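You operate a simulated robot arm through the tools that you are given. There is no shell and no other tool. Be economical: measure what you need, move in short steps, check, and stop when the job is done.

The job below is to be done with a simulated robot arm. You get a single attempt, and the scene is never put back.

Task
Measure the gap between the first two faults in the gold tape.
Fine: light on and kept on, counter to 0 with the first at the red line, stop with the second there, brake back on.

Only the result counts: the job must be done as asked and must still hold three seconds after the hand-in. Knocking over, shifting, dropping, spilling or breaking anything else fails it.

Robot
A 6-joint arm with a fingered hand, on a carriage that runs on a rail from [-9, -1556] to [3, 584] (x, y) and turns from -131 to 202 degrees about z. Base frame: it is fixed where the carriage stands at the start and does not move with it; the origin is on the floor, on the carriage's upright axis, x ahead of it, y to its left, z up. Readings come in mm, degrees, newtons and seconds.
Its first joint turns from -166.0 to 166.0 degrees. Places, roughly: brake lever [900, 400, 900]; dimmer knob [900, 100, 900]; light box switch [900, 200, 900]. Payload 4 kg.
The tool frame sits at the grasp point between the pads (the TCP): z along the fingers, y along the line on which they close. The tips reach 26 mm beyond it. The gripper opens to 132 mm. The gripper's body begins 73 mm behind the TCP. The gripper is a hand of 4 fingers: y runs from the thumb to the fingers, the wrist lies at [0, 0, -239] in the tool frame, and closing takes about 1.5 s.
Orientation is that of the tool frame in the base frame, as a unit quaternion [x, y, z, w]. With the fingers straight down and closing along the base's y, the tool's x points along the base's -x, its y along +y and its z along -z.

Tools
- The arm moves only by the tool arm_command. Its argument "deltas" is text: rows parted by semicolons, each of 6 numbers parted by spaces: the shift along the tool's x, y, z in mm, then the turn, a rotation vector about the tool's x, y, z in rad. In form: x y z wx wy wz; .... A call has 1 to 20 rows; each row is the pose to reach, as a shift and turn from the pose commanded when the call began, along the tool's axes at that moment. "claw" is the gripper command, from -1 (shut) to 1 (fully open), values between in proportion, set as the call begins (left out, the last holds). Each row takes 0.2 s and may step no farther than 50 mm and 8.6 degrees from the row before; otherwise, or with a gripper value out of range, the whole call is refused. A pose out of reach is approached as far as the arm can. The call stops where the force on the tool passes 40 N (or 10 N more than at its start, if that is more) or the arm is blocked; 0.2 s more then pass. Each finger travels about 45 mm/s and halts on what it meets, pressing with about 28 N; the grip force reading is that of the motor and also rises with nothing between the fingers. The clock runs only during rows and for 0.2 s after the last one: add rows that repeat a pose to give the fingers time. The reply holds the time, the measured pose of the TCP, the force on the tool along the base axes, the opening and the grip force, in the units named above and with some noise, with the torque about the TCP (base axes, N m) and any sound that the robot's microphone picked up.
- Cameras (640 x 400 px; columns grow to the right, rows downward): "scene" is now at [297.4, 177.2, 1428.6]; the picture's right is [-0.21, -0.98, 0.00], its down [-0.46, 0.10, -0.88] and it looks along [0.86, -0.18, -0.47] (base axes); focal length 281 px, centre (320, 200). "wrist" rides on the gripper at [68, 2, -97] in the tool frame; the picture's right is [-0.03, 1.00, 0.00], its down [-0.82, -0.02, -0.58] and it looks along [-0.58, -0.01, 0.82] (tool axes); focal length 270 px, centre (320, 200).
- grab_frame(camera): a new picture of that camera. The clock stands still meanwhile.
- slide_trunk(by): slides the trunk up (or, below 0, down) by that many mm; the arm and the scene camera ride with it, the base frame stays. It gives what a move gives, with no picture.
- roll_base(legs): drives the robot by 1 to 6 legs, each [ahead, left, turn to the left] in mm, mm and degrees, along the robot's own axes; the way and the turn of a leg run together, so that a leg with both is an arc; at most 1500 mm and 180 degrees a leg. The arm and the cameras ride along, it lands a little off, and it stops where it bumps. It keeps to its track: a leg is cut to what the track allows. It gives what a move gives.
- hand_shape(shape): the hand has 4 fingers and takes this shape, open, in about a second: jaw (thumb against the fingers, like two jaws); tri (thumb and two fingers); tip (a fingertip pinch); poke (one finger out to press); point (the index stretched); flat (the hand flat); cup (the hand cupped); fist (a fist). The gripper value then closes the fingers along that shape, each until it touches; the sizes above hold for jaw. It gives what a move gives, with no picture.
- aim_head(pan, tilt): turns the head with the scene camera to pan (to the left, within 143 degrees either way) and tilt (down, from -29 to 69), counted from straight ahead of the robot. It gives what a move gives.
- probe_pixels(camera, pixels): for up to 12 pixels [column, row] of the newest picture of that camera ("zoom" is the newest enlarged one), the place [x, y, z] in the base frame of the surface seen there, good to about 2 mm, but the place of the scene camera against the robot may be out by one fixed shift of up to 12 mm in any direction. The clock stands still meanwhile.
- enlarge(camera, box): a new picture of the part [left, top, right, bottom] of that camera's present view, enlarged. The clock stands still meanwhile.
- job_done(): hands the job in; it is judged then, once.

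Go step by step. Measure first, check grasps and placings, and put right what went wrong. The budget is 80 turns and 60 pictures, counting those below and the enlarged ones. Unless the task says otherwise, let go and move clear before handing in, and close with one line.

The tools are called after ">>>" as name(argument=value, ...) on one line, values as JSON. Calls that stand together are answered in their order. arm_command: Moves the arm, as the interface text tells. Its arguments: {"type":"object","properties":{"deltas":{"type":"string"},"claw":{"type":"number"}},"required":["deltas"]} The other tools are called the same way: slide_trunk (by) slides the trunk up or down; hand_shape (shape) gives the hand a shape; roll_base (legs) drives the base; aim_head (pan, tilt) turns the head that bears the scene camera; grab_frame (camera) takes a picture; probe_pixels (camera, pixels) gives the place of the surface under pixels of a picture; enlarge (camera, box) takes an enlarged picture of a part of a camera's view; job_done () hands the job in.

At the start:

```text
t: 0.0
ee_pos: [747.1, -49.8, 1231.9]
orientation: [0.0, 1.0, 0.0, 0.0]
contact_force: [0.5, 0.3, -0.2]
ft_torque: [0.02, 0.0, 0.0]
grip_width: 131.9
grasp_force: 0.1
shape: jaw
trunk travel left (down, up): [-425.0, 203.0]
robot x, y, heading: [3.9, 0.3, 0.0]
head pan, tilt: [-11.9, 28.0]
```

scene: 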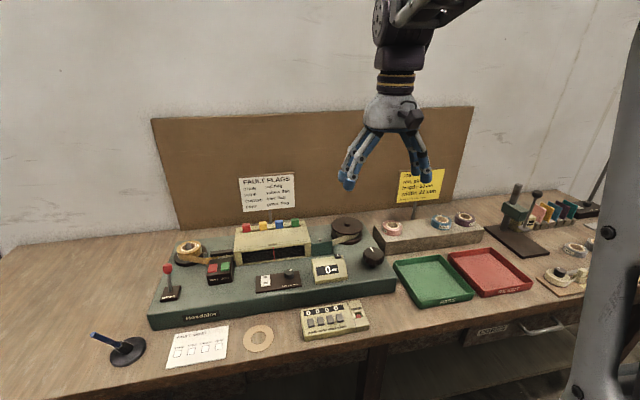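
wrist: 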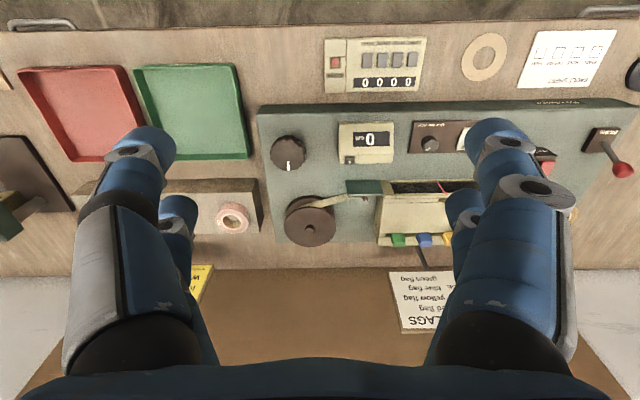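

The scene shows an inspection winder: brake lever at (168,285), switch box at (220,270), light panel at (278,280), counter at (328,268), crank knob at (373,257). I'll enlarge for detail.

>>> enlarge(camera="scene", box=[140, 200, 300, 300])

>>> enlarge(camera="scene", box=[260, 200, 420, 300])

>>> enlarge(camera="wrist", box=[260, 100, 480, 250])

```text
4.00 times, centred on (220, 250) of scene
```

zoom: 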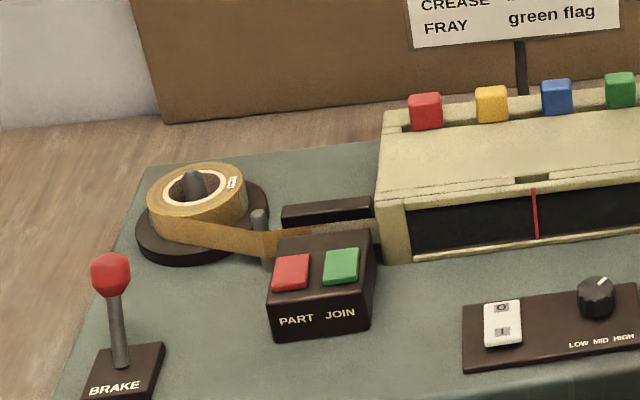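

```text
4.00 times, centred on (340, 250) of scene
```

zoom: 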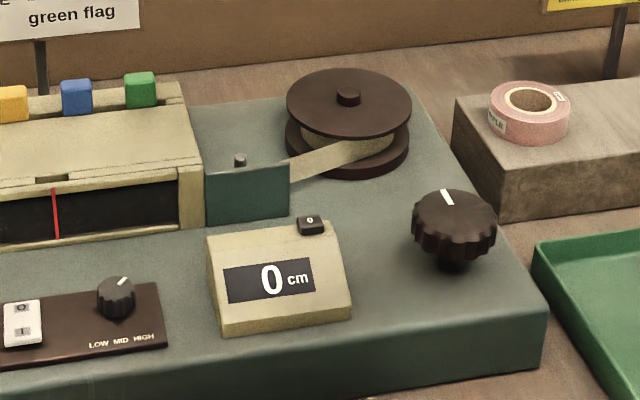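

```text
2.67 times, centred on (370, 175) of wrist
```

zoom: 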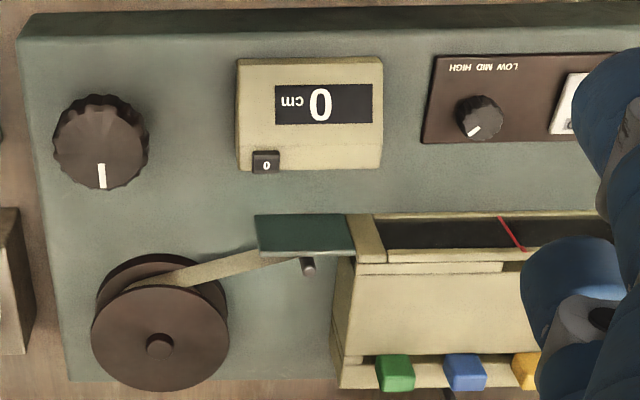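

Next I read the signs (yellow one at (420,185), fault flags at (267,192), paper at (197,345)) and probe positions of the controls.

>>> enlarge(camera="scene", box=[230, 160, 310, 210])

>>> enlarge(camera="scene", box=[390, 160, 454, 200])

>>> enlarge(camera="scene", box=[160, 300, 380, 380])

>>> grab_frame(camera="scene")

>>> probe_pixels(camera="scene", pixels=[[168, 268], [170, 291], [265, 277], [265, 283], [289, 274], [337, 255], [373, 250], [372, 255], [373, 265], [274, 253], [328, 268], [180, 318]])

```text
8.00 times, centred on (270, 185) of scene
```

zoom: 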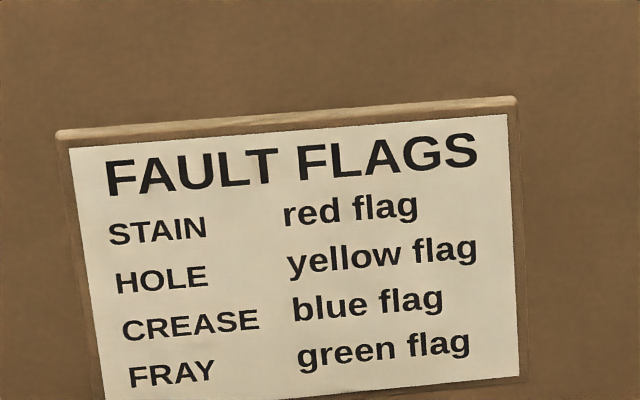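

```text
10.00 times, centred on (422, 180) of scene
```

zoom: 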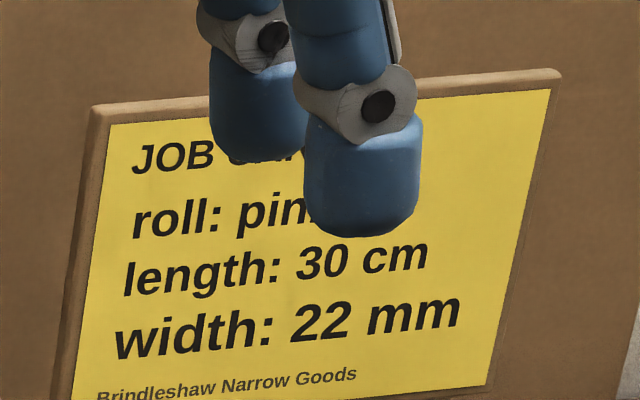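

```text
2.91 times, centred on (270, 340) of scene
```

zoom: 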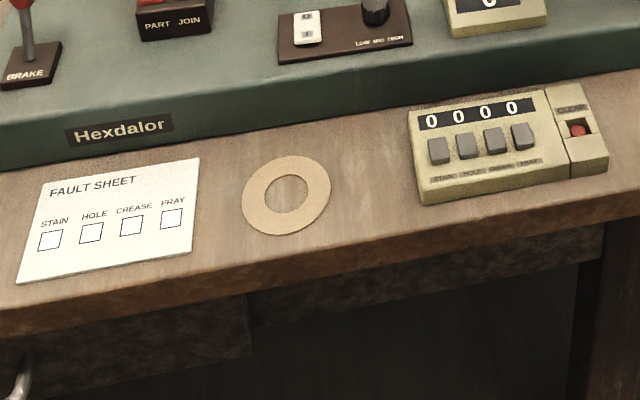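

```text
51 pictures are left
```

scene: 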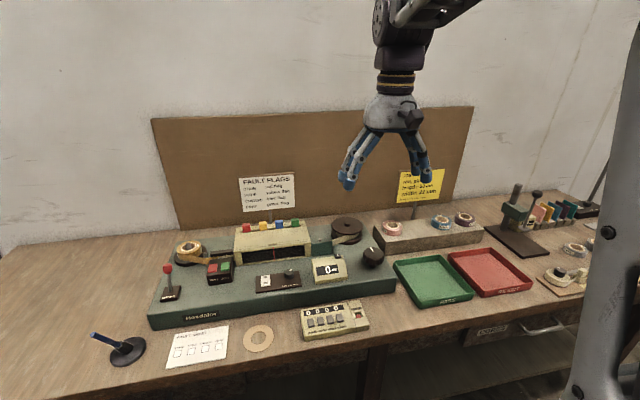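

```text
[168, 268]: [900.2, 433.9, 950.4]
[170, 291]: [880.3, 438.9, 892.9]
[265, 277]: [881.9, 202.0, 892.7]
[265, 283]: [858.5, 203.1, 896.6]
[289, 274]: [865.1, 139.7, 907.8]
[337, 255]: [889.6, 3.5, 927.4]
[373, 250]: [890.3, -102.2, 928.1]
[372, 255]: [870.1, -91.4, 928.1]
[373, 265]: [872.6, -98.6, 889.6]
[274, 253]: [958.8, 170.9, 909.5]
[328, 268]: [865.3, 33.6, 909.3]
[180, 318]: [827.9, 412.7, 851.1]
```

Controls are spread from y≈435 (brake) to y≈-95 (knob); from carriage y≈170 all lie in reach. I'll roll left 170 mm and take the poke shape.

>>> roll_base(legs=[[0, 170, 0]])

>>> hand_shape(shape="poke")

>>> grab_frame(camera="wrist")

>>> grab_frame(camera="scene")

```text
t: 1.5
ee_pos: [747.7, 117.6, 1230.9]
orientation: [0.001, 1.0, 0.0, 0.0]
contact_force: [0.6, -0.3, -0.4]
ft_torque: [-0.03, -0.01, 0.02]
grip_width: 131.9
grasp_force: 0.0
shape: jaw
trunk travel left (down, up): [-425.0, 203.0]
robot x, y, heading: [2.5, 173.9, 0.1]
head pan, tilt: [-11.9, 28.0]
```

```text
t: 2.4
ee_pos: [747.5, 118.4, 1232.5]
orientation: [0.001, 1.0, 0.0, 0.0]
contact_force: [-0.6, 0.5, 0.5]
ft_torque: [0.03, 0.0, -0.01]
grip_width: 0.0
grasp_force: 0.2
shape: poke
trunk travel left (down, up): [-425.0, 203.0]
robot x, y, heading: [-0.1, 169.4, -0.0]
head pan, tilt: [-11.9, 28.0]
```

```text
50 pictures are left
```

wrist: 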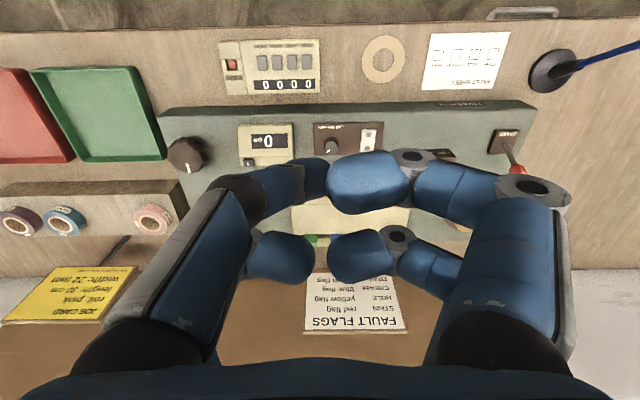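

```text
49 pictures are left
```

scene: 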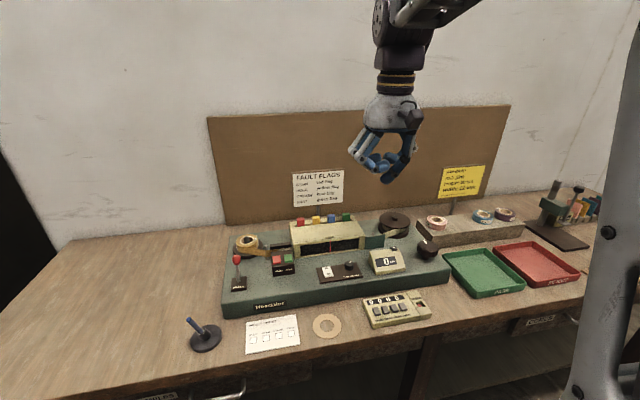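

The hand shows fingers curled with one partly extended. I'll enlarge it to find the poking tip and probe it with the wrist picture.

>>> enlarge(camera="scene", box=[340, 90, 436, 190])

>>> probe_pixels(camera="wrist", pixels=[[310, 175], [335, 185], [365, 185], [400, 185], [265, 258], [360, 258], [185, 155], [508, 145], [515, 168], [331, 146], [368, 133], [368, 147]])

>>> probe_pixels(camera="scene", pixels=[[387, 180], [383, 176], [368, 160], [237, 258], [237, 283], [328, 268], [328, 275], [351, 264], [428, 246], [377, 254]])

```text
4.00 times, centred on (388, 140) of scene
```

zoom: 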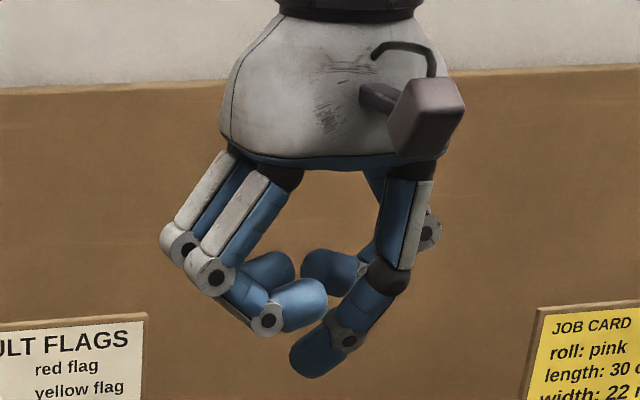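

```text
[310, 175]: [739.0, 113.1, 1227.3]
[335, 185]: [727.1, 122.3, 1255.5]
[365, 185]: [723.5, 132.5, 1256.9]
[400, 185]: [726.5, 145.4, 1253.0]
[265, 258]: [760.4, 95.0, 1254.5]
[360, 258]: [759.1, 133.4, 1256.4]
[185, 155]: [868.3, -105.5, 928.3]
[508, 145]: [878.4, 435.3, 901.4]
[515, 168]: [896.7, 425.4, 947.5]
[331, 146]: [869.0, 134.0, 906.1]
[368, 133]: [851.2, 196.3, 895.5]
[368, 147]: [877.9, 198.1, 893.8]
```

```text
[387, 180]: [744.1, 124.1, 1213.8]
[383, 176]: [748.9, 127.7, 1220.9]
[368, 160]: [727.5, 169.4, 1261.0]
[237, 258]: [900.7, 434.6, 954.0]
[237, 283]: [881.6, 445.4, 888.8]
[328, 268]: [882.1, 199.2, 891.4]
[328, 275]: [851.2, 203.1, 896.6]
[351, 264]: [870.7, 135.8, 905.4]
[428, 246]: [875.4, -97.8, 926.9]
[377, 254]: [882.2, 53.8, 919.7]
```

The poke tip sits near the TCP axis, about 20–26 mm past it. Switch "I" side is at about (852,198,895); I go above it.

>>> arm_command(deltas="-13 10 34 0 0 0; -26 20 68 0 0 0; -39 30 102 0 0 0; -52 40 136 0 0 0; -65 50 170 0 0 0; -78 60 204 0 0 0; -91 70 238 0 0 0; -104.5 80.5 277 0 0 0; -104.5 80.5 277 0 0 0")

>>> enlarge(camera="scene", box=[260, 190, 420, 290])

>>> grab_frame(camera="wrist")

```text
t: 4.4
ee_pos: [853.7, 197.2, 954.4]
orientation: [0.001, 1.0, -0.001, 0.0]
contact_force: [-0.3, -0.4, 0.4]
ft_torque: [-0.01, -0.03, 0.01]
grip_width: 0.1
grasp_force: 0.1
shape: poke
trunk travel left (down, up): [-425.0, 203.0]
robot x, y, heading: [1.3, 170.5, -0.1]
head pan, tilt: [-11.9, 28.0]
```

```text
4.00 times, centred on (340, 240) of scene
```

zoom: 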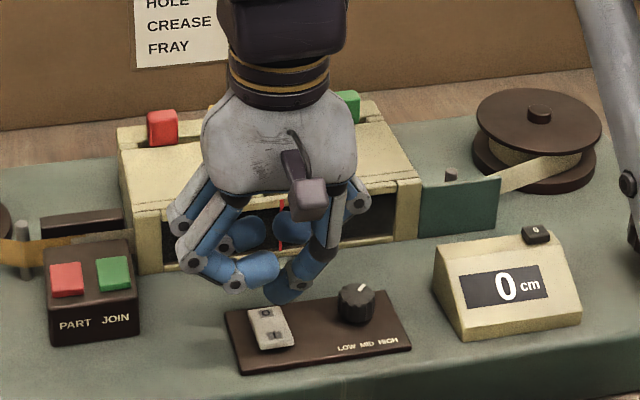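

```text
46 pictures are left
```

wrist: 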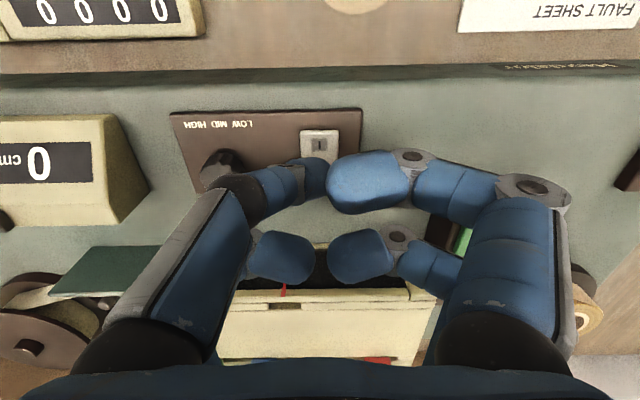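

The finger tip is at zoom (280,298), hovering above and to the right of the rocker. I'll probe it to know its offset.

>>> probe_pixels(camera="wrist", pixels=[[312, 168], [316, 160], [310, 185], [320, 138], [319, 150], [302, 165], [320, 190]])

>>> enlarge(camera="scene", box=[310, 230, 374, 290])

>>> probe_pixels(camera="zoom", pixels=[[190, 170], [210, 190], [200, 150], [170, 180], [180, 250], [150, 280], [200, 280], [165, 230]])

```text
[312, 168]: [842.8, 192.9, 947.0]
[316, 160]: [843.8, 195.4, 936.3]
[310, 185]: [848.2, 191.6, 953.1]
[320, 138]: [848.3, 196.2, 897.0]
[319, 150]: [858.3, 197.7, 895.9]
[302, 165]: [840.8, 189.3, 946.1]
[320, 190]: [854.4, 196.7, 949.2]
```

```text
6.67 times, centred on (342, 260) of scene
```

zoom: 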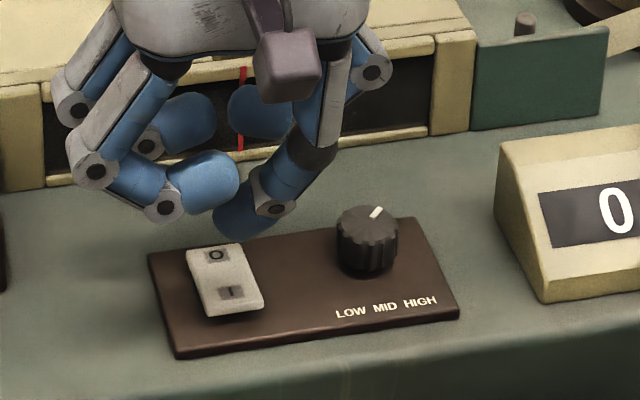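

```text
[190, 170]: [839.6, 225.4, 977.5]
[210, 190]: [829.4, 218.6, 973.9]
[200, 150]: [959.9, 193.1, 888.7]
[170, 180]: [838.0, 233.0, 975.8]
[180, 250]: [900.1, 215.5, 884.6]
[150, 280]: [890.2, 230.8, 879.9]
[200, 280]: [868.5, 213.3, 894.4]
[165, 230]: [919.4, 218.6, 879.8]
```

The tip is centred around (853,198), bottom ≈928; the "I" end is at ≈(850,197,896). I'll press down in small steps.

>>> arm_command(deltas="4 0 10 0 0 0; 4 0 20 0 0 0; 4 0 26 0 0 0; 4 0 30 0 0 0; 4 0 33 0 0 0; 4 0 36 0 0 0; 4 0 38 0 0 0; 4 0 40 0 0 0")

>>> enlarge(camera="scene", box=[260, 190, 420, 290])

```text
t: 6.1
ee_pos: [849.4, 195.1, 920.1]
orientation: [0.0, 1.0, 0.0, 0.003]
contact_force: [-7.9, -2.2, 23.2]
ft_torque: [0.05, 0.24, 0.02]
grip_width: 0.0
grasp_force: 0.0
shape: poke
trunk travel left (down, up): [-425.0, 203.0]
robot x, y, heading: [5.0, 173.5, -0.1]
head pan, tilt: [-11.9, 28.0]
heard: click
stopped in row 8: the force on the tool passed its limit at 43 N (the readings are from after the stop); the commanded pose is now the measured one
```

```text
4.00 times, centred on (340, 240) of scene
```

zoom: 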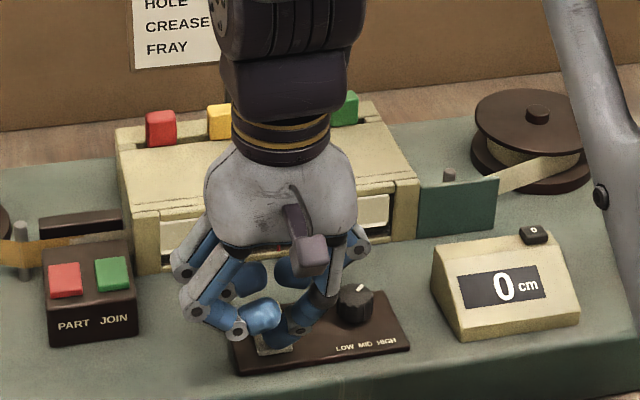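

Click heard and the window is lit. I'll lift and move left, then look at the window and the brake.

>>> arm_command(deltas="0 0 -40 0 0 0; 0 0 -80 0 0 0; 0 0 -120 0 0 0; 0 40 -140 0 0 0; 0 80 -140 0 0 0; 0 120 -140 0 0 0; 0 160 -140 0 0 0")

>>> enlarge(camera="scene", box=[280, 210, 376, 270])

>>> grab_frame(camera="wrist")

>>> grab_frame(camera="scene")

```text
t: 7.7
ee_pos: [849.9, 355.3, 1058.5]
orientation: [0.002, 1.0, 0.0, 0.002]
contact_force: [0.0, -0.5, 0.5]
ft_torque: [0.05, 0.02, 0.0]
grip_width: 0.2
grasp_force: 0.1
shape: poke
trunk travel left (down, up): [-425.0, 203.0]
robot x, y, heading: [1.6, 170.3, -0.1]
head pan, tilt: [-11.9, 28.0]
```

```text
6.67 times, centred on (328, 240) of scene
```

zoom: 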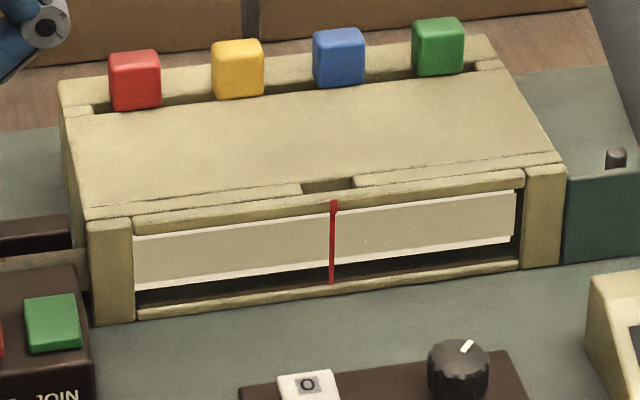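

```text
42 pictures are left
```

wrist: 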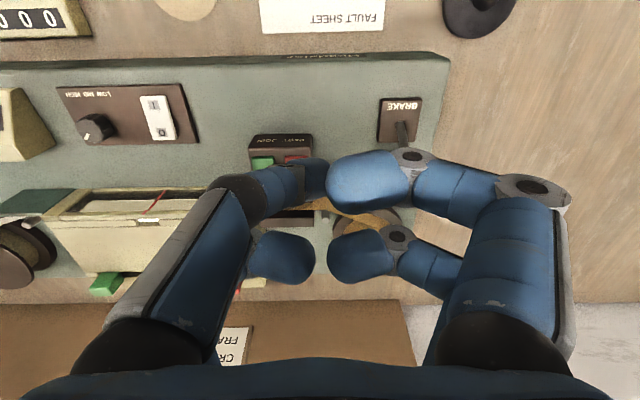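

```text
41 pictures are left
```

scene: 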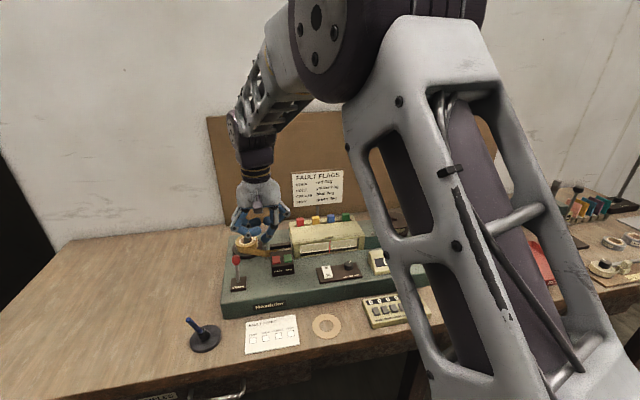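

The window is lit. Now I look closely at the brake lever at scene (237,270).

>>> enlarge(camera="scene", box=[205, 240, 269, 300])

>>> probe_pixels(camera="zoom", pixels=[[318, 190], [318, 215], [300, 190], [340, 190], [320, 260], [320, 300], [320, 335], [270, 390], [360, 340], [320, 390]])

```text
6.67 times, centred on (237, 270) of scene
```

zoom: 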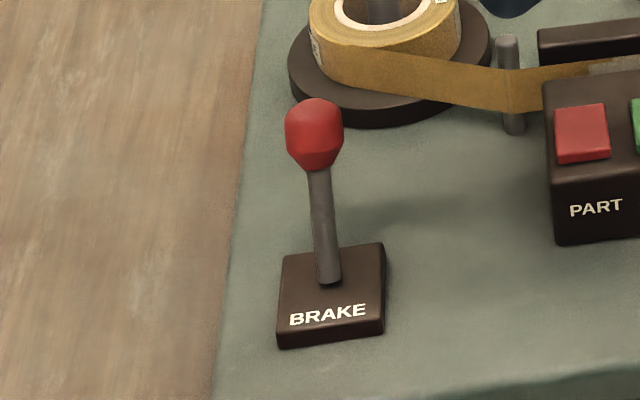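

```text
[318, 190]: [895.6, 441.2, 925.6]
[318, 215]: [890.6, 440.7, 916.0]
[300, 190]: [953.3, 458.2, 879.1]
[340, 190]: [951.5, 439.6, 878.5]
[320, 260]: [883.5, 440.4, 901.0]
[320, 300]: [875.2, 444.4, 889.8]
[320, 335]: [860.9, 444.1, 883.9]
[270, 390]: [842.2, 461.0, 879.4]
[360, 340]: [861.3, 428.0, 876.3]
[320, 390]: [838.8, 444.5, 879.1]
```

The lever leans away (+x), presumably brake on; pulling it toward -x should release it. I'll switch to jaw to grip the ball, and look with the wrist camera.

>>> hand_shape(shape="jaw")

>>> arm_command(deltas="0 30 0 0 0 0; 0 60 0 0 0 0; 0 60 0 0 0 0", claw=0.3)

>>> grab_frame(camera="wrist")

```text
t: 8.6
ee_pos: [850.7, 356.3, 1058.2]
orientation: [0.002, 1.0, 0.001, 0.002]
contact_force: [-0.1, -0.1, -0.2]
ft_torque: [0.01, 0.02, 0.0]
grip_width: 131.7
grasp_force: 0.0
shape: jaw
trunk travel left (down, up): [-425.0, 203.0]
robot x, y, heading: [0.7, 168.8, -0.3]
head pan, tilt: [-11.9, 28.0]
```

```text
t: 9.4
ee_pos: [849.3, 415.4, 1057.5]
orientation: [0.002, 1.0, 0.0, 0.001]
contact_force: [-0.1, -1.0, 0.5]
ft_torque: [0.0, 0.03, 0.01]
grip_width: 86.0
grasp_force: 0.2
shape: jaw
trunk travel left (down, up): [-425.0, 203.0]
robot x, y, heading: [2.3, 170.1, -0.1]
head pan, tilt: [-11.9, 28.0]
```

```text
39 pictures are left
```

wrist: 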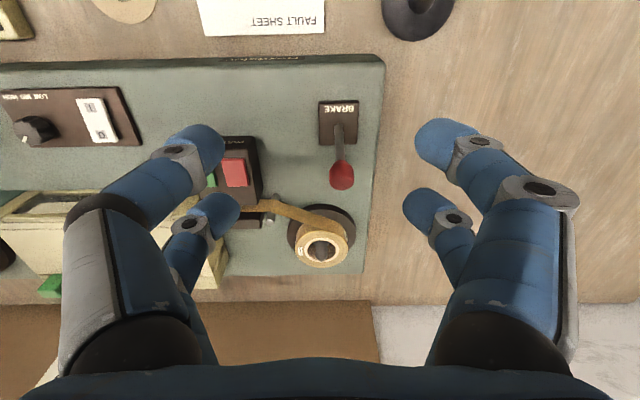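

>>> probe_pixels(camera="wrist", pixels=[[342, 170], [342, 180], [342, 186], [332, 175], [353, 175], [340, 140], [321, 250], [335, 235], [321, 210], [235, 172], [236, 152]])

```text
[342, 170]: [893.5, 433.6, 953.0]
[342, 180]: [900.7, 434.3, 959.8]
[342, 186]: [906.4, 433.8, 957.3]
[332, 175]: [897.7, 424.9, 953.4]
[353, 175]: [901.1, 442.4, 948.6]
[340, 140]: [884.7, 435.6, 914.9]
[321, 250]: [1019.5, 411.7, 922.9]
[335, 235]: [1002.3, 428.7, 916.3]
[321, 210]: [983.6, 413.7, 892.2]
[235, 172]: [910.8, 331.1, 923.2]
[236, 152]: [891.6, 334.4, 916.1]
```

Ball centre ≈ (901,434,949). I'll lower the jaw around it and close.

>>> arm_command(deltas="-26 10 0 0 0 0; -52 19 10 0 0 0; -52 19 50 0 0 0; -52 19 80 0 0 0; -52 19 106 0 0 0; -52 19 106 0 0 0")

>>> arm_command(deltas="0 0 0 0 0 0; 0 0 0 0 0 0; 0 0 0 0 0 0; 0 0 0 0 0 0; 0 0 0 0 0 0; 0 0 0 0 0 0", claw=-1)

>>> grab_frame(camera="wrist")

```text
t: 10.8
ee_pos: [900.5, 434.2, 950.1]
orientation: [0.001, 1.0, 0.001, 0.002]
contact_force: [-0.5, -0.4, 0.7]
ft_torque: [0.0, -0.01, 0.01]
grip_width: 86.3
grasp_force: 0.0
shape: jaw
trunk travel left (down, up): [-425.0, 203.0]
robot x, y, heading: [3.9, 168.9, -0.2]
head pan, tilt: [-11.9, 28.0]
```

```text
t: 12.2
ee_pos: [901.9, 433.8, 951.1]
orientation: [0.001, 1.0, 0.0, 0.002]
contact_force: [0.4, 0.3, 0.7]
ft_torque: [0.0, 0.01, -0.03]
grip_width: 0.0
grasp_force: 25.5
shape: jaw
trunk travel left (down, up): [-425.0, 203.0]
robot x, y, heading: [0.4, 169.5, -0.2]
head pan, tilt: [-11.9, 28.0]
```

```text
38 pictures are left
```

wrist: 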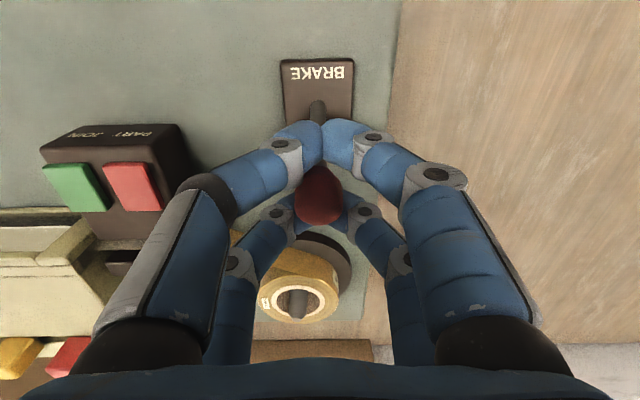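

The ball is caged between the front and back finger pairs. I'll pull toward -x in steps and listen.

>>> arm_command(deltas="10 0 -2 0 0 0; 20 0 -3 0 0 0; 30 0 -3 0 0 0; 40 0 -2 0 0 0; 48 0 0 0 0 0; 54 0 0 0 0 0; 60 0 0 0 0 0; 66 0 0 0 0 0")

>>> grab_frame(camera="wrist")

```text
t: 13.9
ee_pos: [849.3, 433.6, 955.2]
orientation: [0.002, 1.0, 0.003, 0.012]
contact_force: [9.0, 1.3, -0.5]
ft_torque: [0.0, -0.19, 0.01]
grip_width: 0.0
grasp_force: 28.6
shape: jaw
trunk travel left (down, up): [-425.0, 203.0]
robot x, y, heading: [1.1, 171.5, -0.0]
head pan, tilt: [-11.9, 28.0]
stopped in row 8: the force on the tool passed its limit at 44 N (the readings are from after the stop); the commanded pose is now the measured one
```

```text
37 pictures are left
```

wrist: 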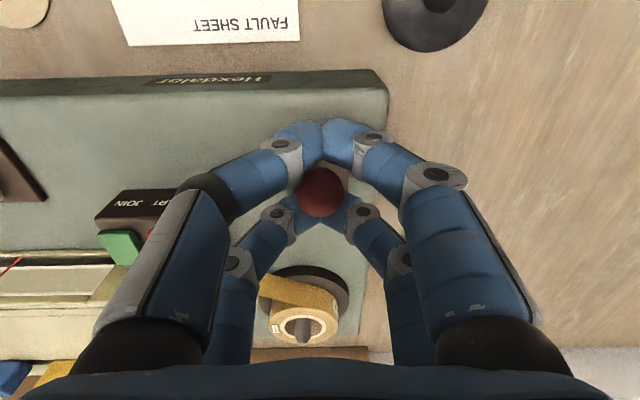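

The lever reached its near stop. I'll open, lift, and check it.

>>> arm_command(deltas="-4 0 0 0 0 0; -4 0 0 0 0 0; -4 0 0 0 0 0; -4 0 0 0 0 0; -4 0 0 0 0 0", claw=0.3)

>>> arm_command(deltas="0 0 -40 0 0 0; 0 0 -80 0 0 0; 0 0 -120 0 0 0; 0 0 -160 0 0 0; 0 -40 -180 0 0 0; 0 -85 -180 0 0 0; 0 -130 -180 0 0 0; 0 -175 -180 0 0 0")

>>> grab_frame(camera="scene")

```text
t: 15.1
ee_pos: [853.6, 434.7, 955.0]
orientation: [0.003, 1.0, 0.003, 0.011]
contact_force: [0.3, 0.1, 0.1]
ft_torque: [-0.01, 0.03, 0.02]
grip_width: 85.4
grasp_force: 0.0
shape: jaw
trunk travel left (down, up): [-425.0, 203.0]
robot x, y, heading: [-1.8, 166.0, -0.2]
head pan, tilt: [-11.9, 28.0]
```

```text
t: 16.9
ee_pos: [847.8, 257.3, 1132.9]
orientation: [0.002, 1.0, 0.002, 0.01]
contact_force: [0.7, -0.4, -0.4]
ft_torque: [-0.02, 0.0, 0.01]
grip_width: 85.6
grasp_force: 0.1
shape: jaw
trunk travel left (down, up): [-425.0, 203.0]
robot x, y, heading: [-0.7, 170.1, -0.4]
head pan, tilt: [-11.9, 28.0]
```

```text
36 pictures are left
```

scene: 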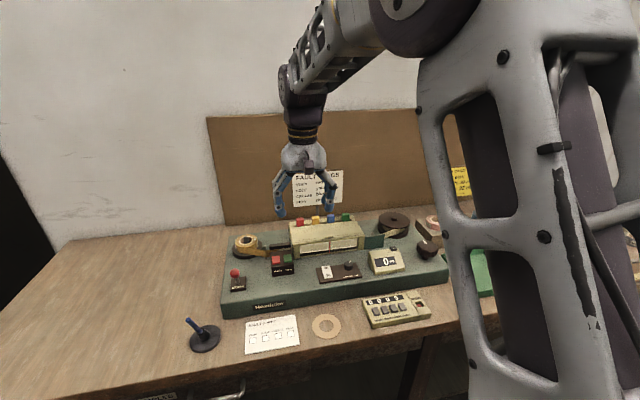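

Lever is now pulled toward us. Next I move above the winding knob and look down with the wrist camera.

>>> arm_command(deltas="0 -45 0 0 0 0; 0 -90 0 0 0 0; -5 -135 0 0 0 0; -10 -180 10 0 0 0; -15 -225 20 0 0 0; -20 -270 30 0 0 0; -22 -315 50 0 0 0; -22 -357 70 0 0 0; -22 -357 70 0 0 0", claw=0.6)

>>> grab_frame(camera="wrist")

>>> grab_frame(camera="scene")

```text
t: 18.9
ee_pos: [869.5, -100.5, 1064.1]
orientation: [0.002, 1.0, 0.003, 0.01]
contact_force: [0.4, 1.3, -0.3]
ft_torque: [0.03, -0.03, 0.01]
grip_width: 105.6
grasp_force: 0.0
shape: jaw
trunk travel left (down, up): [-425.0, 203.0]
robot x, y, heading: [2.9, 169.4, -0.2]
head pan, tilt: [-11.9, 28.0]
```

```text
35 pictures are left
```

wrist: 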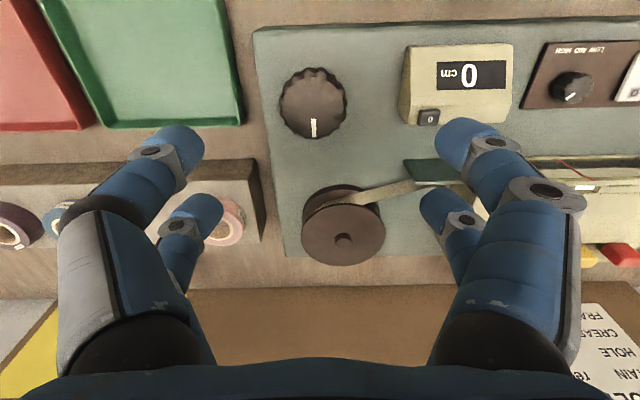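

```text
34 pictures are left
```

scene: 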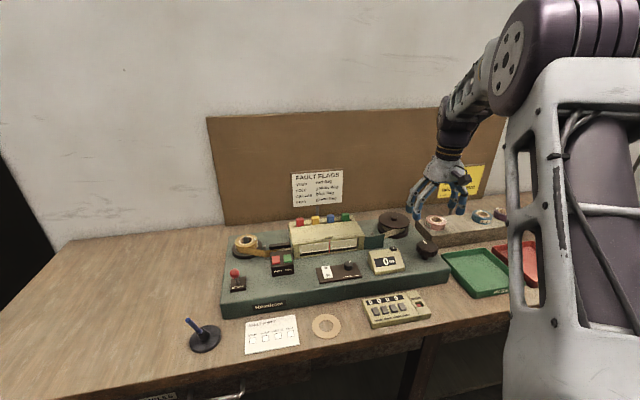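

>>> probe_pixels(camera="wrist", pixels=[[313, 95], [313, 72], [313, 118], [285, 100], [343, 98], [313, 134], [340, 190], [342, 240], [305, 235], [342, 210], [428, 117], [405, 100]])

>>> enlarge(camera="scene", box=[280, 210, 376, 270])

```text
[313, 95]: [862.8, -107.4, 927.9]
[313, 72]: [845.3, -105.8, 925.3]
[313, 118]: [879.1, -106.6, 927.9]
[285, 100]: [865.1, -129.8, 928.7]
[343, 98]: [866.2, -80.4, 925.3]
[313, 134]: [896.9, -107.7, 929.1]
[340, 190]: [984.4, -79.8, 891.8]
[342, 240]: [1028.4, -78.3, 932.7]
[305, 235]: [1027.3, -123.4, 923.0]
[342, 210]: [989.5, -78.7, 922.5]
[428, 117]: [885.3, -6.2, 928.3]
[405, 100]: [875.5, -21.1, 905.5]
```

```text
6.67 times, centred on (328, 240) of scene
```

zoom: 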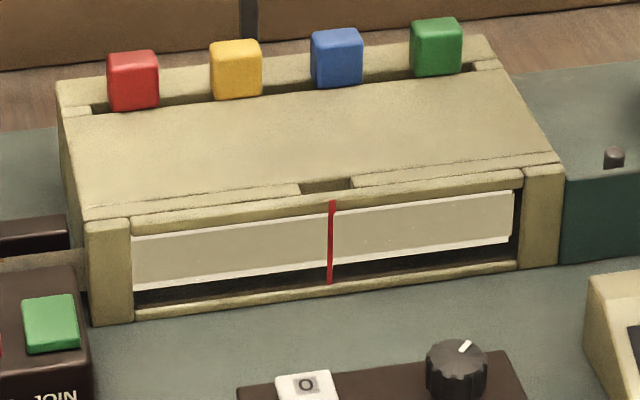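

Knob centre ≈ (870,-106), top 928, diameter ≈ 54 mm. The tape should wind with the reel counter-clockwise; I'll lower around the knob and grip.

>>> arm_command(deltas="0 -5.5 40 0 0 0; 0 -5.5 80 0 0 0; 0 -5.5 115 0 0 0; 0 -5.5 140 0 0 0; 0 -5.5 140 0 0 0")

>>> arm_command(deltas="0 0 0 0 0 0; 0 0 0 0 0 0; 0 0 0 0 0 0; 0 0 0 0 0 0; 0 0 0 0 0 0", claw=-1)

>>> grab_frame(camera="wrist")

```text
t: 20.1
ee_pos: [870.3, -104.1, 922.4]
orientation: [0.003, 1.0, 0.003, 0.01]
contact_force: [0.3, 0.4, -0.6]
ft_torque: [-0.01, 0.0, -0.01]
grip_width: 105.2
grasp_force: 0.1
shape: jaw
trunk travel left (down, up): [-425.0, 203.0]
robot x, y, heading: [-1.8, 169.4, -0.2]
head pan, tilt: [-11.9, 28.0]
```

```text
t: 21.3
ee_pos: [870.7, -103.9, 919.6]
orientation: [0.003, 1.0, 0.003, 0.008]
contact_force: [1.1, -1.6, -16.3]
ft_torque: [-0.16, 0.05, 0.03]
grip_width: 35.8
grasp_force: 28.1
shape: jaw
trunk travel left (down, up): [-425.0, 203.0]
robot x, y, heading: [1.3, 171.4, 0.2]
head pan, tilt: [-11.9, 28.0]
```

```text
32 pictures are left
```

wrist: 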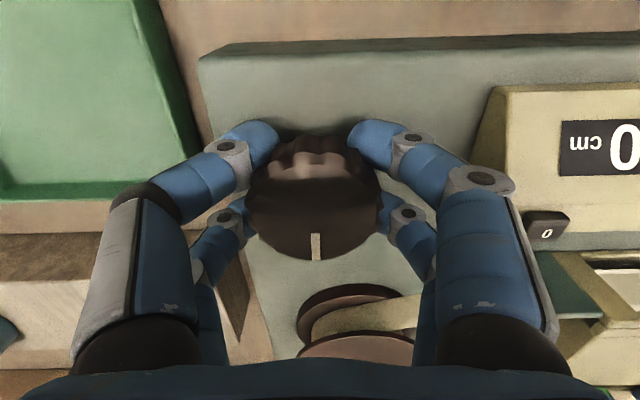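

The knob is held by four fingers. I'll turn counter-clockwise (tool wz negative) by ~40° and see the counter.

>>> arm_command(deltas="0 0 0 0 0 -0.12; 0 0 0 0 0 -0.24; 0 0 0 0 0 -0.36; 0 0 0 0 0 -0.48; 0 0 0 0 0 -0.6; 0 0 0 0 0 -0.72; 0 0 0 0 0 -0.72")

>>> enlarge(camera="scene", box=[280, 200, 456, 300])

```text
t: 22.1
ee_pos: [868.3, -105.1, 917.9]
orientation: [-0.156, 0.988, 0.003, 0.006]
contact_force: [3.7, -6.2, -22.7]
ft_torque: [-0.67, 0.05, -1.06]
grip_width: 29.7
grasp_force: 28.4
shape: jaw
trunk travel left (down, up): [-425.0, 203.0]
robot x, y, heading: [1.2, 170.5, -0.4]
head pan, tilt: [-11.9, 28.0]
stopped in row 3: the force on the tool passed its limit at 42 N (the readings are from after the stop); the commanded pose is now the measured one
```

```text
3.64 times, centred on (368, 250) of scene
```

zoom: 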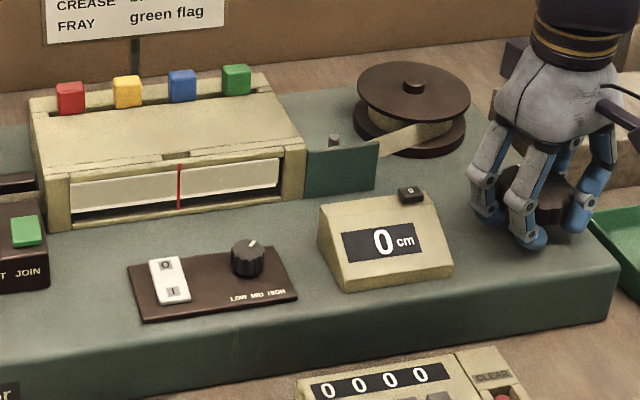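

Turning that way was blocked (counter still 0, opening shrank as fingers slip under the knob). I'll reopen, raise ~10 mm, regrip, and try clockwise.

>>> arm_command(deltas="0 0 0 0 0 0; 0 0 0 0 0 0; 0 0 -5 0 0 0; 0 0 -11 0 0 0; 0 0 -11 0 0 0", claw=0.2)

>>> arm_command(deltas="0 0 0 0 0 0; 0 0 0 0 0 0; 0 0 0 0 0 0; 0 0 0 0 0 0; 0 0 0 0 0 0", claw=-1)

>>> arm_command(deltas="0 0 0 0 0 0.12; 0 0 0 0 0 0.24; 0 0 0 0 0 0.36; 0 0 0 0 0 0.48; 0 0 0 0 0 0.6; 0 0 0 0 0 0.72; 0 0 0 0 0 0.72")

>>> enlarge(camera="scene", box=[280, 200, 456, 300])

```text
t: 23.3
ee_pos: [868.5, -105.5, 930.7]
orientation: [-0.158, 0.987, 0.002, 0.007]
contact_force: [-0.4, 0.1, 0.3]
ft_torque: [0.01, 0.0, -0.01]
grip_width: 78.7
grasp_force: 0.3
shape: jaw
trunk travel left (down, up): [-425.0, 203.0]
robot x, y, heading: [-0.8, 171.4, 0.1]
head pan, tilt: [-11.9, 28.0]
```

```text
t: 24.5
ee_pos: [869.4, -103.1, 929.9]
orientation: [-0.158, 0.987, 0.002, 0.007]
contact_force: [-0.7, 0.7, -3.1]
ft_torque: [-0.04, 0.02, -0.02]
grip_width: 38.6
grasp_force: 28.0
shape: jaw
trunk travel left (down, up): [-425.0, 203.0]
robot x, y, heading: [3.1, 170.2, -0.1]
head pan, tilt: [-11.9, 28.0]
```

```text
t: 26.1
ee_pos: [870.4, -102.2, 929.3]
orientation: [0.201, 0.98, 0.005, 0.006]
contact_force: [12.0, 12.6, 2.1]
ft_torque: [0.27, -0.24, 0.06]
grip_width: 36.7
grasp_force: 27.8
shape: jaw
trunk travel left (down, up): [-425.0, 203.0]
robot x, y, heading: [-1.4, 169.6, -0.3]
head pan, tilt: [-11.9, 28.0]
```

```text
3.64 times, centred on (368, 250) of scene
```

zoom: 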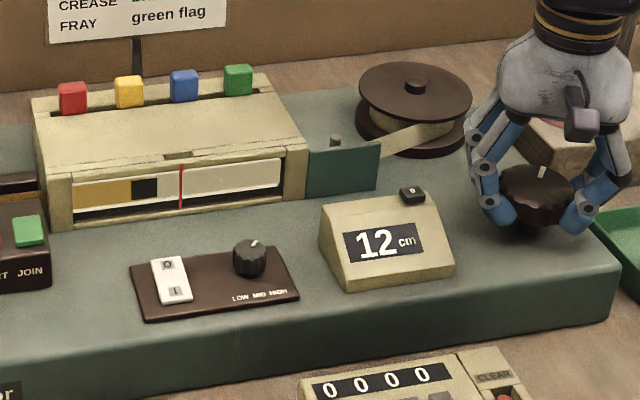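

Clockwise works: 41° wound ≈12 cm, and gold tape with a dark band appears. I'll enlarge the window.

>>> enlarge(camera="scene", box=[292, 235, 372, 267])

>>> probe_pixels(camera="zoom", pixels=[[60, 125], [150, 120], [200, 115], [285, 100], [500, 80], [250, 105], [20, 125]])

```text
8.00 times, centred on (332, 251) of scene
```

zoom: 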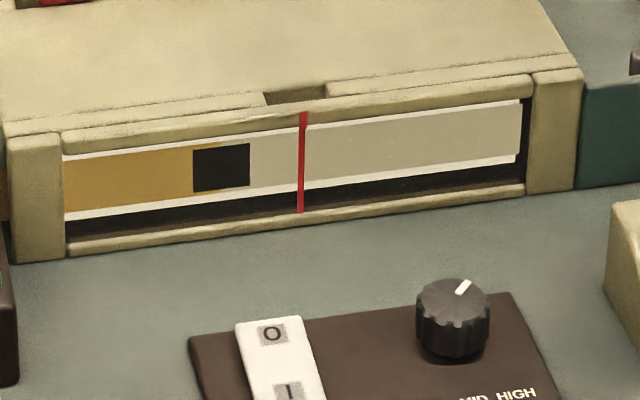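

```text
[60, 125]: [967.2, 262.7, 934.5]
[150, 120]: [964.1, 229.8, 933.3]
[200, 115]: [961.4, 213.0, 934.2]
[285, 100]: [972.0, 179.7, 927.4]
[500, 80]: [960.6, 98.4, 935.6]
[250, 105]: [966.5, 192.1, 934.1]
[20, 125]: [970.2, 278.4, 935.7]
```

The dark patch at zoom (220,168) is the leader splice; gold tape follows. I'll wind another ~7 cm.

>>> arm_command(deltas="0 0 0 0 0 0.1; 0 0 0 0 0 0.2; 0 0 0 0 0 0.3; 0 0 0 0 0 0.42; 0 0 0 0 0 0.42")

>>> enlarge(camera="scene", box=[290, 230, 410, 275])

```text
t: 27.3
ee_pos: [870.1, -103.7, 930.9]
orientation: [0.401, 0.916, 0.006, 0.005]
contact_force: [19.8, 13.3, 0.4]
ft_torque: [0.29, -0.54, 0.12]
grip_width: 35.5
grasp_force: 28.3
shape: jaw
trunk travel left (down, up): [-425.0, 203.0]
robot x, y, heading: [2.8, 167.5, -0.2]
head pan, tilt: [-11.9, 28.0]
```

```text
5.33 times, centred on (350, 252) of scene
```

zoom: 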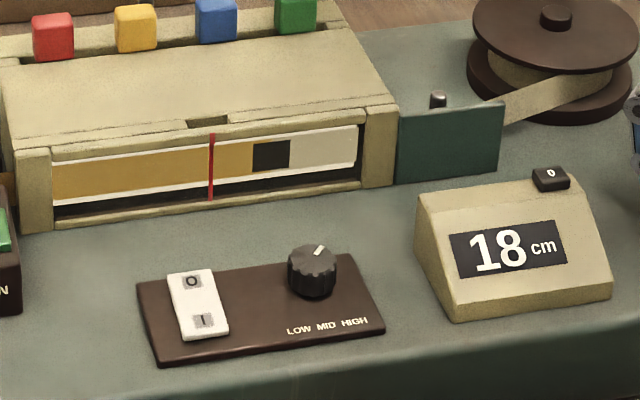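

Counter reads 18, no fault yet. I'll wind another ~7 cm, easing the lateral force with a small shift.

>>> arm_command(deltas="0 1 0 0 0 0.1; 0 2 0 0 0 0.2; 0 2 0 0 0 0.3; 0 2 0 0 0 0.42; 0 2 0 0 0 0.42")

>>> enlarge(camera="scene", box=[290, 230, 410, 275])

```text
t: 28.5
ee_pos: [871.8, -101.6, 929.9]
orientation: [0.582, 0.813, 0.006, 0.004]
contact_force: [22.8, 7.9, -1.5]
ft_torque: [0.06, -0.63, 0.12]
grip_width: 35.3
grasp_force: 28.2
shape: jaw
trunk travel left (down, up): [-425.0, 203.0]
robot x, y, heading: [-0.9, 170.7, -0.1]
head pan, tilt: [-11.9, 28.0]
```

```text
5.33 times, centred on (350, 252) of scene
```

zoom: 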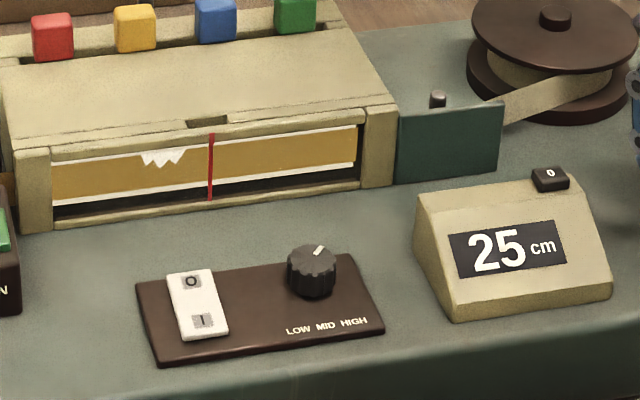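

A fray notch is at zoom (163,160), red line at 211. Enlarge to measure the distance precisely and check for subtler faults.

>>> enlarge(camera="scene", box=[296, 238, 360, 270])

>>> probe_pixels(camera="zoom", pixels=[[60, 140], [150, 145], [200, 120], [265, 105], [340, 110], [440, 110], [560, 90]])

```text
10.00 times, centred on (328, 254) of scene
```

zoom: 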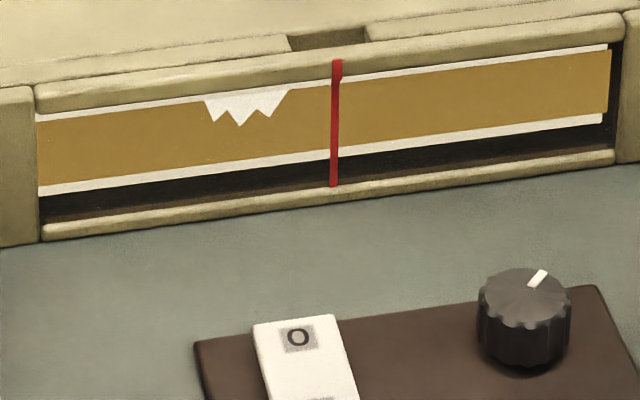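

```text
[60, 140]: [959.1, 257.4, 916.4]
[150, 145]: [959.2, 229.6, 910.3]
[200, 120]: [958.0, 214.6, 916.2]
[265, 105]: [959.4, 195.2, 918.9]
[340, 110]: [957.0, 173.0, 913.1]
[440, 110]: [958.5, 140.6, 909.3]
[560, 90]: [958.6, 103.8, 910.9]
```

I check the depth of the red line against the tape for parallax.

>>> probe_pixels(camera="zoom", pixels=[[337, 68], [335, 100], [335, 125], [334, 160], [334, 180], [333, 186], [300, 72], [300, 175], [300, 100], [203, 102], [290, 92]])

```text
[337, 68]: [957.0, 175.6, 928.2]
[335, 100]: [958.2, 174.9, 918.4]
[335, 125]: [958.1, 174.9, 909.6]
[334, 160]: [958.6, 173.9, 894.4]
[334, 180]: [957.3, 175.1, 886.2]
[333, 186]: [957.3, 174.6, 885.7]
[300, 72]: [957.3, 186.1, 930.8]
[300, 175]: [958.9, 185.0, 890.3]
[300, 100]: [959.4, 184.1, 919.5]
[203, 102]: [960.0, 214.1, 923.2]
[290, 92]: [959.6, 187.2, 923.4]
```

Line at y=174.8, fray centre y≈200.7: 26 mm to go, i.e. ≈0.16 rad.

>>> arm_command(deltas="0 1 0 0 0 0.08; 0 1 0 0 0 0.155; 0 1 0 0 0 0.155; 0 1 0 0 0 0.155")

>>> enlarge(camera="scene", box=[296, 238, 360, 270])

```text
t: 29.5
ee_pos: [871.8, -101.6, 930.0]
orientation: [0.643, 0.766, 0.007, 0.002]
contact_force: [20.6, 6.8, -2.8]
ft_torque: [0.02, -0.57, 0.1]
grip_width: 35.7
grasp_force: 28.3
shape: jaw
trunk travel left (down, up): [-425.0, 203.0]
robot x, y, heading: [0.4, 170.9, -0.1]
head pan, tilt: [-11.9, 28.0]
```

```text
10.00 times, centred on (328, 254) of scene
```

zoom: 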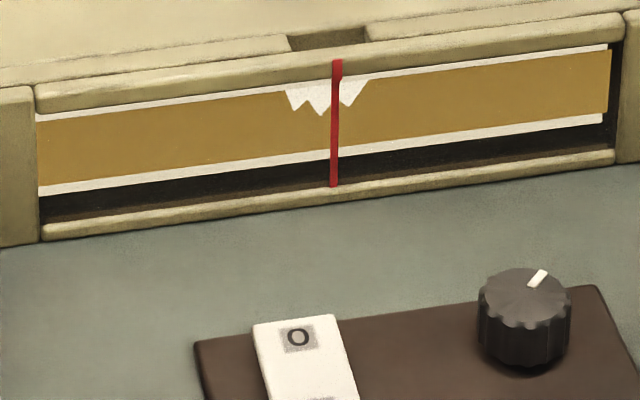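

Fray spans 283–370 (centre ≈327), line ≈336: ~3 mm more. Add 0.018 rad, then look before release.

>>> arm_command(deltas="0 0.5 0 0 0 0.018; 0 0.5 0 0 0 0.018; 0 0.5 0 0 0 0.018")

>>> arm_command(deltas="0 0 0 0 0 0; 0 0 0 0 0 0; 0 0 0 0 0 0; 0 0 -10 0 0 0; 0 0 -40 0 0 0; 0 0 -80 0 0 0; 0 0 -120 0 0 0", claw=0.6)

>>> enlarge(camera="scene", box=[296, 238, 360, 270])

```text
t: 30.3
ee_pos: [872.5, -101.8, 929.7]
orientation: [0.65, 0.76, 0.008, 0.003]
contact_force: [17.7, 5.9, 1.0]
ft_torque: [0.02, -0.46, 0.04]
grip_width: 35.8
grasp_force: 27.9
shape: jaw
trunk travel left (down, up): [-425.0, 203.0]
robot x, y, heading: [-1.0, 169.4, -0.2]
head pan, tilt: [-11.9, 28.0]
```

```text
t: 31.9
ee_pos: [872.5, -105.4, 1053.3]
orientation: [0.65, 0.76, 0.006, 0.003]
contact_force: [-0.3, 0.0, 0.2]
ft_torque: [-0.02, 0.0, 0.0]
grip_width: 105.2
grasp_force: 0.0
shape: jaw
trunk travel left (down, up): [-425.0, 203.0]
robot x, y, heading: [1.2, 168.3, -0.3]
head pan, tilt: [-11.9, 28.0]
```

```text
10.00 times, centred on (328, 254) of scene
```

zoom: 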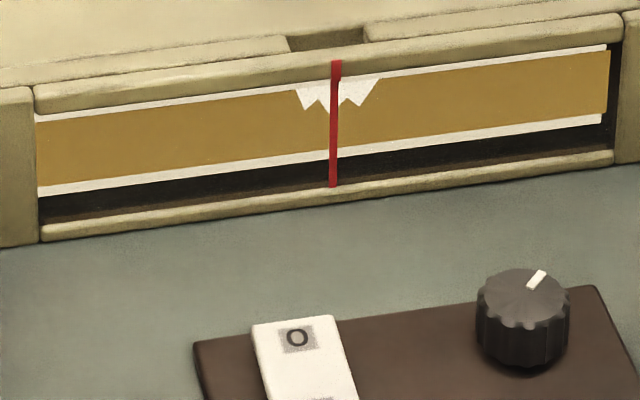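

Fray spans 293–382, centred at the line (336) and stays after release. I'll rotate the hand back, take poke shape, and locate the counter reset button.

>>> arm_command(deltas="0 0 0 0 0 -0.141; 0 0 0 0 0 -0.282; 0 0 0 0 0 -0.423; 0 0 0 0 0 -0.564; 0 0 0 0 0 -0.705; 0 0 0 0 0 -0.846; 0 0 0 0 0 -0.987; 0 0 0 0 0 -1.128; 0 0 0 0 0 -1.269; 0 0 0 0 0 -1.41")

>>> grab_frame(camera="wrist")

>>> hand_shape(shape="poke")

>>> enlarge(camera="scene", box=[360, 230, 424, 270])

```text
t: 34.1
ee_pos: [871.9, -104.4, 1049.8]
orientation: [0.002, 1.0, 0.004, 0.007]
contact_force: [-0.5, 0.4, -0.1]
ft_torque: [0.02, 0.02, 0.01]
grip_width: 105.6
grasp_force: 0.0
shape: jaw
trunk travel left (down, up): [-425.0, 203.0]
robot x, y, heading: [-0.2, 170.9, -0.2]
head pan, tilt: [-11.9, 28.0]
```

```text
23 pictures are left
```

wrist: 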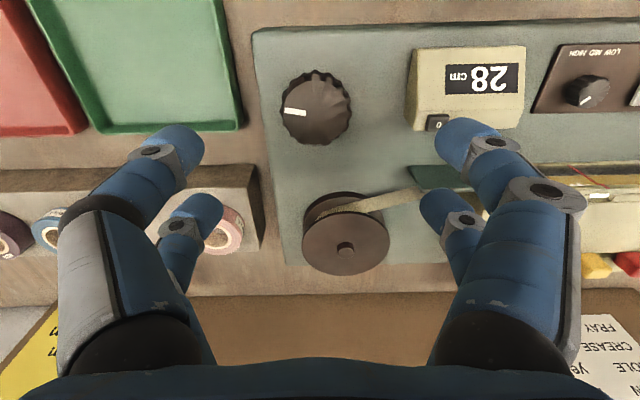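

```text
t: 35.0
ee_pos: [871.0, -104.2, 1049.7]
orientation: [0.003, 1.0, 0.003, 0.007]
contact_force: [0.1, 0.4, 0.0]
ft_torque: [-0.03, 0.0, -0.01]
grip_width: 0.3
grasp_force: 0.0
shape: poke
trunk travel left (down, up): [-425.0, 203.0]
robot x, y, heading: [2.5, 169.5, -0.1]
head pan, tilt: [-11.9, 28.0]
```

```text
10.00 times, centred on (392, 250) of scene
```

zoom: 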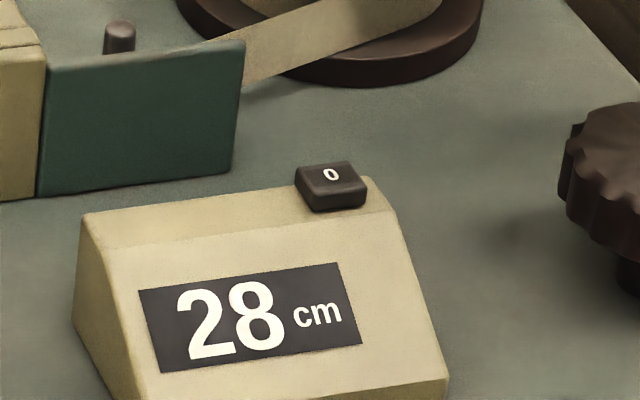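

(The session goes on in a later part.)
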